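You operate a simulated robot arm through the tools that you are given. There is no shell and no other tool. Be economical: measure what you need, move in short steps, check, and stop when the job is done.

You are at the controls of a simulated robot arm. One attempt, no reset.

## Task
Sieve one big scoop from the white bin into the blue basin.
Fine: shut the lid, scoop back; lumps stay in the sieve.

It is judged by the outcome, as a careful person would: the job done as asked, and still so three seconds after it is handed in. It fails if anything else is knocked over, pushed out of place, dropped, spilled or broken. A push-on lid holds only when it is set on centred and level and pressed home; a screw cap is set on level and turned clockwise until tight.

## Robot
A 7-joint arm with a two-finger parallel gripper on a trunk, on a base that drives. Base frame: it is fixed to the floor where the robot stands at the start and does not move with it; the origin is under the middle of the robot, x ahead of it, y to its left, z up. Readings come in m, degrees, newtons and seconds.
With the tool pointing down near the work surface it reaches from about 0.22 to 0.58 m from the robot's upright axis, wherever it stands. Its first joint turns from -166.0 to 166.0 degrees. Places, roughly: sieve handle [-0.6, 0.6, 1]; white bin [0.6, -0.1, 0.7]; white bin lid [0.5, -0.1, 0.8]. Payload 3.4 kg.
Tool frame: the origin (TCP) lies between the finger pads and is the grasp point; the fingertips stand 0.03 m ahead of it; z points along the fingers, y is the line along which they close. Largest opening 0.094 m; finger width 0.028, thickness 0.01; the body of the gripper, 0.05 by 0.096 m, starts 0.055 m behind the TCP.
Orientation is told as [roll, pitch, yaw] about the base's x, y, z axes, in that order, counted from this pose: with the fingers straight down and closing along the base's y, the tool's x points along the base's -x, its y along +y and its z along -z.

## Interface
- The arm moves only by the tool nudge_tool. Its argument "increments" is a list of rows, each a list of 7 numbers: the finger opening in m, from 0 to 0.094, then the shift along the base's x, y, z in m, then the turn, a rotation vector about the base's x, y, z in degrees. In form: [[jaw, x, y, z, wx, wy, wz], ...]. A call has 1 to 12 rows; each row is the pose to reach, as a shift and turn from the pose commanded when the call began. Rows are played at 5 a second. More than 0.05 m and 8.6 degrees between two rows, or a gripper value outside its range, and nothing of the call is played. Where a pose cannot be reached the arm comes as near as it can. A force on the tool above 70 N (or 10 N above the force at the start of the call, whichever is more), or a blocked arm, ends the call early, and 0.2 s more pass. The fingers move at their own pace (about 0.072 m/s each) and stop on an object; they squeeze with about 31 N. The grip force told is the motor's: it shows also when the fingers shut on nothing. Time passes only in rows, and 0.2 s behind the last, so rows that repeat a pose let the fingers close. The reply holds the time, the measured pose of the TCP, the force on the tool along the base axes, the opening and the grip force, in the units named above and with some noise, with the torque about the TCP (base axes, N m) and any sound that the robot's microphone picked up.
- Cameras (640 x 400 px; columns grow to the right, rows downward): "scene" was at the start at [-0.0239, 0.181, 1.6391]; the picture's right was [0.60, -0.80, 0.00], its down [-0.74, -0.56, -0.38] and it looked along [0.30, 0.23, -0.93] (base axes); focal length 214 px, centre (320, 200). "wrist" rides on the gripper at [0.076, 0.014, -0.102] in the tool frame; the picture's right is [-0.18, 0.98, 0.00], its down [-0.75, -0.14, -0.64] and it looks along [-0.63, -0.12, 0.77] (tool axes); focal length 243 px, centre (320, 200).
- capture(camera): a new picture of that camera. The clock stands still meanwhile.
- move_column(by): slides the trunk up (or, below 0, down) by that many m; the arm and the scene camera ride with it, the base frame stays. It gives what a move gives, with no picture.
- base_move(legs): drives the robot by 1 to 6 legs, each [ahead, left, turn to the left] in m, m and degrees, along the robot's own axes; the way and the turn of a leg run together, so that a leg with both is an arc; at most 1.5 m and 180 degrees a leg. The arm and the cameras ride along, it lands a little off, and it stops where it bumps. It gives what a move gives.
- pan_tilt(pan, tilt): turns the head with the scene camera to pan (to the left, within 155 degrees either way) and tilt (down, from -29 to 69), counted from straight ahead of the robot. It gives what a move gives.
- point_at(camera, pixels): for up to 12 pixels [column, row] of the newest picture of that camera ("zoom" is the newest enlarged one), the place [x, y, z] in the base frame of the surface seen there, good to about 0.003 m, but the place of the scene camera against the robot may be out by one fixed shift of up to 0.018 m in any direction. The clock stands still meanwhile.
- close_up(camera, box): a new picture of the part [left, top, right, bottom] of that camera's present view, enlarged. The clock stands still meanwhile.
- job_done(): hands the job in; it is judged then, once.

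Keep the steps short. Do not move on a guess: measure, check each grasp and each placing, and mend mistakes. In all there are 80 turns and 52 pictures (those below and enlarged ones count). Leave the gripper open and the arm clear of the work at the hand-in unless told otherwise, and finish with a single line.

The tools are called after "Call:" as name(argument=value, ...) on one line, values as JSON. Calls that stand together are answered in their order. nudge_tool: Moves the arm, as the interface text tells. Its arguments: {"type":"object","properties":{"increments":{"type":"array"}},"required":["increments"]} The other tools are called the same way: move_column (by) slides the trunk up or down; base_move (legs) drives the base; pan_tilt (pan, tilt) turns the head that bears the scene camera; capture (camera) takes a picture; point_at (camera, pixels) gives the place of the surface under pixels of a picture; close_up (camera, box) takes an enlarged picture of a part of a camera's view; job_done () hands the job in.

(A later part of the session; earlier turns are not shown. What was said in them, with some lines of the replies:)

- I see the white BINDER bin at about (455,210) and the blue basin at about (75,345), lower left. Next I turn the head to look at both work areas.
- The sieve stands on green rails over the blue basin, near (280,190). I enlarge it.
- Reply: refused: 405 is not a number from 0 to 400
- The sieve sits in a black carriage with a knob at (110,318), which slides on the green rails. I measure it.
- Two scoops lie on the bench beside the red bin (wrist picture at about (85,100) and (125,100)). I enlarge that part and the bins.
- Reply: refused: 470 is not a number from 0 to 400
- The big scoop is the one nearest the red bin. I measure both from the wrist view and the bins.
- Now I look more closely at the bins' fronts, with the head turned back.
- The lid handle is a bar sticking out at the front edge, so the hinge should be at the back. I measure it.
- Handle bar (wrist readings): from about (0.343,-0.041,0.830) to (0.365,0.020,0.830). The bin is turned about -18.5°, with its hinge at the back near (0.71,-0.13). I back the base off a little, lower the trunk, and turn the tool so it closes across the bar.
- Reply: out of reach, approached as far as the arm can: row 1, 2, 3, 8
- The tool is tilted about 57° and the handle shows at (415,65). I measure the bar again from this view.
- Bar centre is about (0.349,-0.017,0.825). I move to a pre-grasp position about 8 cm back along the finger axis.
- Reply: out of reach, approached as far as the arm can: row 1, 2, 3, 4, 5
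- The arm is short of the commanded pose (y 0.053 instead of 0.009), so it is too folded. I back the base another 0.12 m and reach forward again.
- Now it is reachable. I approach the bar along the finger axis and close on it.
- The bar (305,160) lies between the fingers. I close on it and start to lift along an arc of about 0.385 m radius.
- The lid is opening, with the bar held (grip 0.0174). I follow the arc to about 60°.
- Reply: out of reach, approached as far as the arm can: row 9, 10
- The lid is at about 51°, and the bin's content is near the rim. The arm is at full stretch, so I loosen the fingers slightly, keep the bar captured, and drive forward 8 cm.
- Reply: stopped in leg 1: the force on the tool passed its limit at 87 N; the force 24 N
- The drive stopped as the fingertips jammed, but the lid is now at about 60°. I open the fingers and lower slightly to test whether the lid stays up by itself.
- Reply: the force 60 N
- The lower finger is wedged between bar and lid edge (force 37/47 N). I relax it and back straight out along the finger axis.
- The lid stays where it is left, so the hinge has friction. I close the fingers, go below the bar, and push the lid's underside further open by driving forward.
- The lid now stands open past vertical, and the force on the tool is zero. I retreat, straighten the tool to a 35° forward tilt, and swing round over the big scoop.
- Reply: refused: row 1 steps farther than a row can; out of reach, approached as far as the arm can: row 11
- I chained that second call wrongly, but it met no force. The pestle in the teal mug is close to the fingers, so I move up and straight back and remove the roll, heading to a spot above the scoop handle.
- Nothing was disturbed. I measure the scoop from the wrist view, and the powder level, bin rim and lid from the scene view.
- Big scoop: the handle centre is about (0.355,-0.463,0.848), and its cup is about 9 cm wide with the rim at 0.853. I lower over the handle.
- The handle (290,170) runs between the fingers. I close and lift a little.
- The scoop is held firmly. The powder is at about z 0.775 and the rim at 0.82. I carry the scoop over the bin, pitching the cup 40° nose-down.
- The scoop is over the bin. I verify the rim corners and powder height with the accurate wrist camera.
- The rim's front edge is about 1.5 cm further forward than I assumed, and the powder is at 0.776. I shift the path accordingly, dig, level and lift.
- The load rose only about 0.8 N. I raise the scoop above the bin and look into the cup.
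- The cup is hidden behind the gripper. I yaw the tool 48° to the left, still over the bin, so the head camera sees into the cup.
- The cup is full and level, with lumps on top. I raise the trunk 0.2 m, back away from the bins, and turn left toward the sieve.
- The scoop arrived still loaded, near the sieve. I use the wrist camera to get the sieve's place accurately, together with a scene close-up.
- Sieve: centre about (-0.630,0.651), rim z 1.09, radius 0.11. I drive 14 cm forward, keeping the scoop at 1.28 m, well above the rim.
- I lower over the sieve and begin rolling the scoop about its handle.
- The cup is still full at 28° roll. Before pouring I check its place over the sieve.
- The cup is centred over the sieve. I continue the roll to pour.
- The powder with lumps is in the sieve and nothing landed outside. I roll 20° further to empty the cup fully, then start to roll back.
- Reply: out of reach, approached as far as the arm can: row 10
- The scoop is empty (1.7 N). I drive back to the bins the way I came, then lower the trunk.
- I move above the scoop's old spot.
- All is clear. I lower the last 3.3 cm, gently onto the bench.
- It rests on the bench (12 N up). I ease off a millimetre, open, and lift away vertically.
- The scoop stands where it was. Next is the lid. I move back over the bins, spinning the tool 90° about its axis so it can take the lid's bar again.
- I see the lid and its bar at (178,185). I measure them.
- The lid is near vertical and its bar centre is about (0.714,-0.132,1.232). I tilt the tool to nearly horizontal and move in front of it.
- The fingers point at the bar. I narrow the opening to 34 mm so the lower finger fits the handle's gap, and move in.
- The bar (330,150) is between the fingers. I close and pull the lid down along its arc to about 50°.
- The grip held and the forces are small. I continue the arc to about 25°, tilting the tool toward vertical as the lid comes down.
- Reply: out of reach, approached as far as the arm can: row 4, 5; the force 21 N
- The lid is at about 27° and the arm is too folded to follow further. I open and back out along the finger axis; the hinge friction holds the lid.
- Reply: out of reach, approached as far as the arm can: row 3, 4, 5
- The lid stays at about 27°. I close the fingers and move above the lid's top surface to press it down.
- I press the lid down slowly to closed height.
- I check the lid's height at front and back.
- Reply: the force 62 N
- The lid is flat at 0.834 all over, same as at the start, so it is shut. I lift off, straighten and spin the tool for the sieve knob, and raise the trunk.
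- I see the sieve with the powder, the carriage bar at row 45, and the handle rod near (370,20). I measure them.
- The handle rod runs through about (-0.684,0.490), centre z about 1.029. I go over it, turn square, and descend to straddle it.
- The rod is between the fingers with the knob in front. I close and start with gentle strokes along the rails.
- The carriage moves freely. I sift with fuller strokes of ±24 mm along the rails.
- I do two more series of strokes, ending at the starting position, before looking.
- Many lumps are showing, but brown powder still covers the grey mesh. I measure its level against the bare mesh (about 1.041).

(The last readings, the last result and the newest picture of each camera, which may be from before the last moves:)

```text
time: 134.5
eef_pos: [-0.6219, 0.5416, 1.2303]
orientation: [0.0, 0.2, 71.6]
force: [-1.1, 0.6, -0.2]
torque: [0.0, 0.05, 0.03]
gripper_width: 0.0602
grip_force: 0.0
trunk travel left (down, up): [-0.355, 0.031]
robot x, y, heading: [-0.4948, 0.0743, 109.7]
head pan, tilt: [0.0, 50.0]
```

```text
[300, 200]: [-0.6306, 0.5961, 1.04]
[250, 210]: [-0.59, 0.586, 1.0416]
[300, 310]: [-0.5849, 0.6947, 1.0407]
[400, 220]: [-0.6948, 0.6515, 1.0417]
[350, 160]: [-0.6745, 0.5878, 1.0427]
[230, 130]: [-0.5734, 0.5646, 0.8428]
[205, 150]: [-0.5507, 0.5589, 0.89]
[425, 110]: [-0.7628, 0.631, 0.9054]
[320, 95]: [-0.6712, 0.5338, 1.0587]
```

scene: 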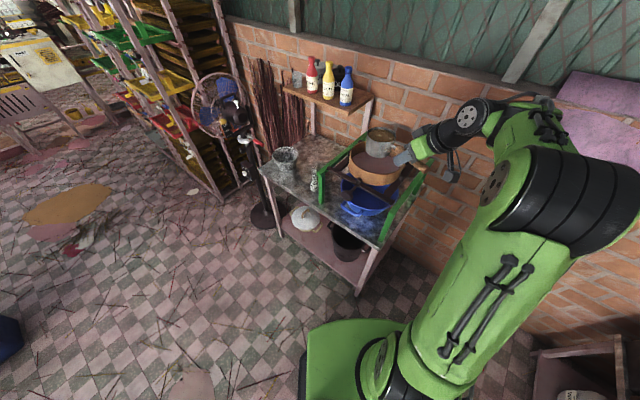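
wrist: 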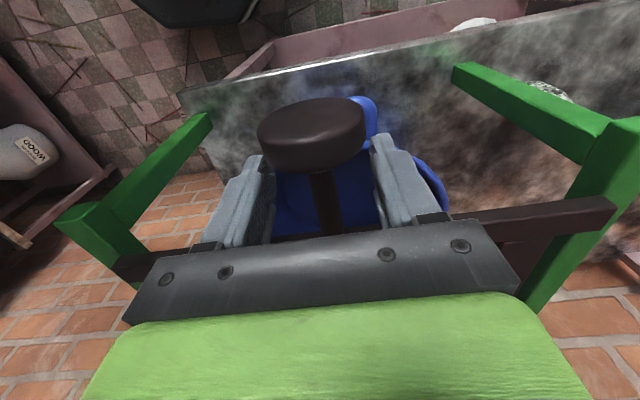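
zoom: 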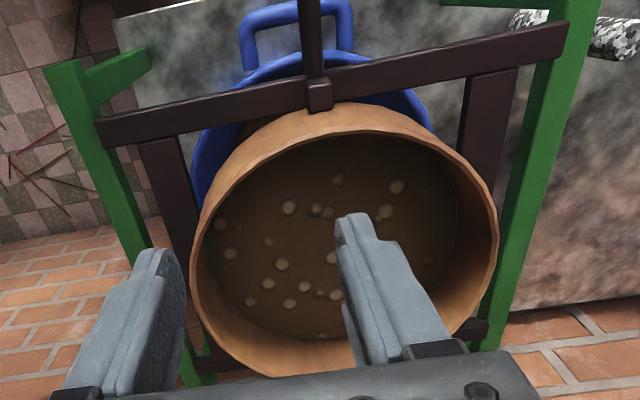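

Basin powder reads z 0.843, so the fines are falling through. A film is left on the mesh, so I regrip the rod and sift several more series.

Call:
nudge_tool(increments=[[0.06, -0.03, -0.02, 0, 0, 0, 0], [0.06, -0.064, -0.051, 0, 0, 0, 0], [0.06, -0.064, -0.051, -0.04, 0, 0, 0], [0.06, -0.064, -0.051, -0.08, 0, 0, 0], [0.06, -0.064, -0.051, -0.12, 0, 0, 0], [0.06, -0.064, -0.051, -0.16, 0, 0, 0], [0.06, -0.064, -0.051, -0.19, 0, 0, 0], [0.06, -0.064, -0.051, -0.201, 0, 0, 0], [0, -0.064, -0.051, -0.201, 0, 0, 0], [0, -0.064, -0.051, -0.201, 0, 0, 0], [0, -0.064, -0.051, -0.201, 0, 0, 0]])

Call:
nudge_tool(increments=[[0, 0.0076, 0.0228, 0, 0, 0, 0], [0, -0.0076, -0.0228, 0, 0, 0, 0], [0, 0.0076, 0.0228, 0, 0, 0, 0], [0, -0.0076, -0.0228, 0, 0, 0, 0], [0, 0.0076, 0.0228, 0, 0, 0, 0], [0, -0.0076, -0.0228, 0, 0, 0, 0], [0, 0.0076, 0.0228, 0, 0, 0, 0], [0, -0.0076, -0.0228, 0, 0, 0, 0], [0, 0.0076, 0.0228, 0, 0, 0, 0], [0, -0.0076, -0.0228, 0, 0, 0, 0], [0, 0.0076, 0.0228, 0, 0, 0, 0], [0, 0, 0, 0, 0, 0, 0]])

Call:
nudge_tool(increments=[[0, 0.0076, 0.0228, 0, 0, 0, 0], [0, -0.0076, -0.0228, 0, 0, 0, 0], [0, 0.0076, 0.0228, 0, 0, 0, 0], [0, -0.0076, -0.0228, 0, 0, 0, 0], [0, 0.0076, 0.0228, 0, 0, 0, 0], [0, -0.0076, -0.0228, 0, 0, 0, 0], [0, 0.0076, 0.0228, 0, 0, 0, 0], [0, -0.0076, -0.0228, 0, 0, 0, 0], [0, 0.0076, 0.0228, 0, 0, 0, 0], [0, -0.0076, -0.0228, 0, 0, 0, 0], [0, 0.0076, 0.0228, 0, 0, 0, 0], [0, 0, 0, 0, 0, 0, 0]])

Call:
nudge_tool(increments=[[0, 0.0076, 0.0228, 0, 0, 0, 0], [0, -0.0076, -0.0228, 0, 0, 0, 0], [0, 0.0076, 0.0228, 0, 0, 0, 0], [0, -0.0076, -0.0228, 0, 0, 0, 0], [0, 0.0076, 0.0228, 0, 0, 0, 0], [0, -0.0076, -0.0228, 0, 0, 0, 0], [0, 0.0076, 0.0228, 0, 0, 0, 0], [0, -0.0076, -0.0228, 0, 0, 0, 0], [0, 0.0076, 0.0228, 0, 0, 0, 0], [0, -0.0076, -0.0228, 0, 0, 0, 0], [0, 0.0076, 0.0228, 0, 0, 0, 0], [0, 0, 0, 0, 0, 0, 0]])

Call:
nudge_tool(increments=[[0, 0.0076, 0.0228, 0, 0, 0, 0], [0, -0.0076, -0.0228, 0, 0, 0, 0], [0, 0.0076, 0.0228, 0, 0, 0, 0], [0, -0.0076, -0.0228, 0, 0, 0, 0], [0, 0.0076, 0.0228, 0, 0, 0, 0], [0, -0.0076, -0.0228, 0, 0, 0, 0], [0, 0.0076, 0.0228, 0, 0, 0, 0], [0, -0.0076, -0.0228, 0, 0, 0, 0], [0, 0.0076, 0.0228, 0, 0, 0, 0], [0, -0.0076, -0.0228, 0, 0, 0, 0], [0, 0.0076, 0.0228, 0, 0, 0, 0], [0, 0, 0, 0, 0, 0, 0]])

Call:
nudge_tool(increments=[[0, 0.0076, 0.0228, 0, 0, 0, 0], [0, -0.0076, -0.0228, 0, 0, 0, 0], [0, 0.0076, 0.0228, 0, 0, 0, 0], [0, -0.0076, -0.0228, 0, 0, 0, 0], [0, 0.0076, 0.0228, 0, 0, 0, 0], [0, -0.0076, -0.0228, 0, 0, 0, 0], [0, 0.0076, 0.0228, 0, 0, 0, 0], [0, -0.0076, -0.0228, 0, 0, 0, 0], [0, 0.0076, 0.0228, 0, 0, 0, 0], [0, -0.0076, -0.0228, 0, 0, 0, 0], [0, 0.0076, 0.0228, 0, 0, 0, 0], [0, 0, 0, 0, 0, 0, 0]])

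```text
time: 136.9
eef_pos: [-0.6869, 0.4898, 1.028]
orientation: [0.0, 0.2, 71.7]
force: [0.8, -1.5, -4.6]
torque: [0.45, -0.14, -0.19]
gripper_width: 0.0183
grip_force: 45.1
trunk travel left (down, up): [-0.355, 0.031]
robot x, y, heading: [-0.4927, 0.0738, 110.0]
head pan, tilt: [0.0, 50.0]
```

```text
time: 139.5
eef_pos: [-0.6873, 0.4886, 1.0282]
orientation: [0.1, 0.5, 71.8]
force: [0.9, -1.8, -0.6]
torque: [-0.85, 0.49, -0.28]
gripper_width: 0.018
grip_force: 44.7
trunk travel left (down, up): [-0.355, 0.031]
robot x, y, heading: [-0.4933, 0.0743, 109.9]
head pan, tilt: [0.0, 50.0]
```

```text
time: 142.1
eef_pos: [-0.6879, 0.4883, 1.0293]
orientation: [0.1, 0.4, 71.8]
force: [0.9, -1.2, -0.5]
torque: [-0.88, 0.49, -0.34]
gripper_width: 0.0178
grip_force: 44.9
trunk travel left (down, up): [-0.355, 0.031]
robot x, y, heading: [-0.4965, 0.0726, 110.1]
head pan, tilt: [0.0, 50.0]
```

```text
time: 144.7
eef_pos: [-0.6864, 0.4884, 1.0289]
orientation: [0.2, 0.4, 71.8]
force: [2.5, -2.6, -0.2]
torque: [-1.16, 0.52, -0.28]
gripper_width: 0.0183
grip_force: 44.8
trunk travel left (down, up): [-0.355, 0.031]
robot x, y, heading: [-0.4932, 0.0734, 110.3]
head pan, tilt: [0.0, 50.0]
```

```text
time: 147.3
eef_pos: [-0.6863, 0.4903, 1.0268]
orientation: [0.0, 0.5, 71.8]
force: [3.1, -2.9, -7.9]
torque: [-0.83, 0.48, -0.21]
gripper_width: 0.0181
grip_force: 45.3
trunk travel left (down, up): [-0.355, 0.031]
robot x, y, heading: [-0.495, 0.072, 109.9]
head pan, tilt: [0.0, 50.0]
```

```text
time: 149.9
eef_pos: [-0.6876, 0.4883, 1.0286]
orientation: [-0.1, 0.5, 71.8]
force: [2.5, -2.6, -8.2]
torque: [-1.04, 0.5, -0.24]
gripper_width: 0.018
grip_force: 44.8
trunk travel left (down, up): [-0.355, 0.031]
robot x, y, heading: [-0.497, 0.0685, 110.2]
head pan, tilt: [0.0, 50.0]
```

I release and look again from the same viewing position.

Call:
nudge_tool(increments=[[0, 0, 0.001, 0, 0, 0, 0], [0.06, 0, 0.001, 0, 0, 0, 0], [0.06, 0, 0, 0, 0, 0, 0], [0.06, 0, 0, 0.04, 0, 0, 0], [0.06, 0, 0, 0.08, 0, 0, 0], [0.06, 0, 0, 0.12, 0, 0, 0], [0.06, 0, 0, 0.16, 0, 0, 0], [0.06, 0, 0, 0.2, 0, 0, 0], [0.06, 0.03, 0.03, 0.2, 0, 0, 0], [0.06, 0.06, 0.05, 0.2, 0, 0, 0]])

Call:
close_up(camera="wrist", box=[160, 0, 560, 250])

```text
time: 152.1
eef_pos: [-0.6253, 0.5404, 1.2287]
orientation: [0.1, 0.0, 71.6]
force: [-0.5, -0.4, 0.3]
torque: [0.03, 0.03, 0.01]
gripper_width: 0.0603
grip_force: 0.0
trunk travel left (down, up): [-0.355, 0.031]
robot x, y, heading: [-0.4953, 0.0754, 110.1]
head pan, tilt: [0.0, 50.0]
```

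```text
1.60 times, centred on (360, 125) of wrist
```

zoom: 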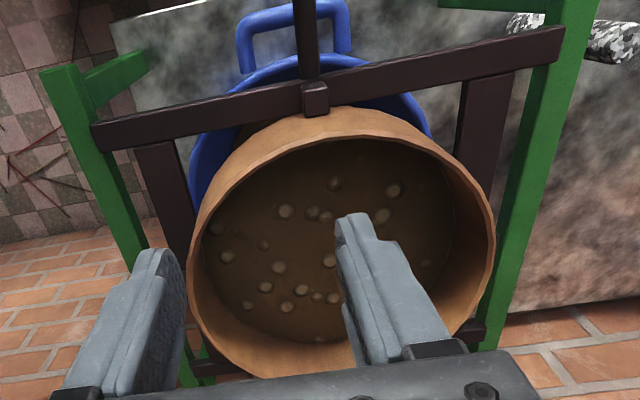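

The lumps are unchanged from the last look, and the surface earlier measured 1.041, the height of the bare mesh. I recheck that and the basin's powder, then withdraw.

Call:
point_at(camera="zoom", pixels=[[300, 240], [280, 320], [420, 200], [330, 150], [240, 120], [232, 135], [215, 160], [285, 211], [280, 266], [228, 256]])

Call:
base_move(legs=[[-0.2, 0, 0]])

Call:
close_up(camera="scene", box=[260, 80, 452, 200])

```text
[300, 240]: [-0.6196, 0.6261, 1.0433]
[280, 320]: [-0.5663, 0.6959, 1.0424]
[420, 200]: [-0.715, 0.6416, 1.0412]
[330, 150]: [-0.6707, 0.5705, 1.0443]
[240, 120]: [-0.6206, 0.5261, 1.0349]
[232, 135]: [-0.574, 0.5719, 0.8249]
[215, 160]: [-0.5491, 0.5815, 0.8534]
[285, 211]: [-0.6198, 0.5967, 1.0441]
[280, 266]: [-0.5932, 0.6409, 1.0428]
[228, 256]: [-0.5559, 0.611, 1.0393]
```

```text
time: 153.7
eef_pos: [-0.5558, 0.3516, 1.2279]
orientation: [0.1, 0.1, 71.5]
force: [-0.1, -0.8, 1.6]
torque: [0.03, 0.03, -0.04]
gripper_width: 0.0598
grip_force: 0.1
trunk travel left (down, up): [-0.355, 0.031]
robot x, y, heading: [-0.4255, -0.1121, 109.9]
head pan, tilt: [0.0, 50.0]
```

```text
3.33 times, centred on (356, 140) of scene
```

zoom: 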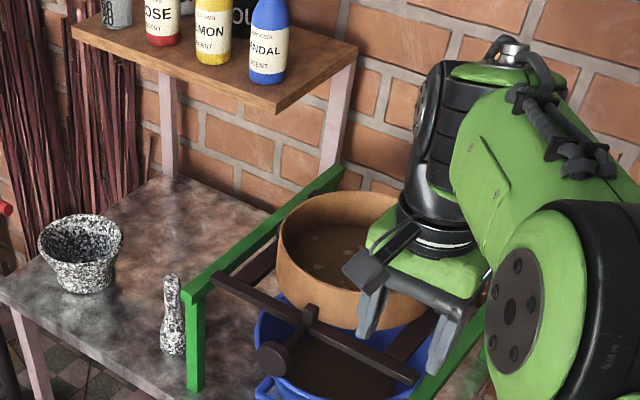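

The basin's floor is now brown with powder and the bench around it is clean. I compare surface heights from this view with the empty sieve (scene reading 1.047).

Call:
point_at(camera="zoom", pixels=[[320, 240], [310, 255], [345, 270], [340, 375], [310, 355], [360, 385], [335, 245], [300, 240], [230, 330], [180, 250]])

```text
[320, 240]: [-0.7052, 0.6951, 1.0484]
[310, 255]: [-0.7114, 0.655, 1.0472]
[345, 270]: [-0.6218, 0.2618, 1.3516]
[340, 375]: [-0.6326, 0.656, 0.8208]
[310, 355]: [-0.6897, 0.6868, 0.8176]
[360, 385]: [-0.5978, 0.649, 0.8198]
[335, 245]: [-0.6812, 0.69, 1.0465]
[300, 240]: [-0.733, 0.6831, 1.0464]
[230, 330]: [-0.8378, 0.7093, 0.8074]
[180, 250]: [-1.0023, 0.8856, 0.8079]
```

The sieve surface reads 1.047, the same as the empty mesh, so only lumps remain on it. The basin holds a flat layer of fine powder at 0.82. The lid is shut, the scoop is back, the gripper is open and the arm is clear, so I hand in.

Call:
job_done()

```text
The job is handed in.
```

One big scoop from the white bin is sieved into the blue basin and handed in: lumps left in the sieve (a brown tint still shows on its mesh), lid shut, scoop back in place.
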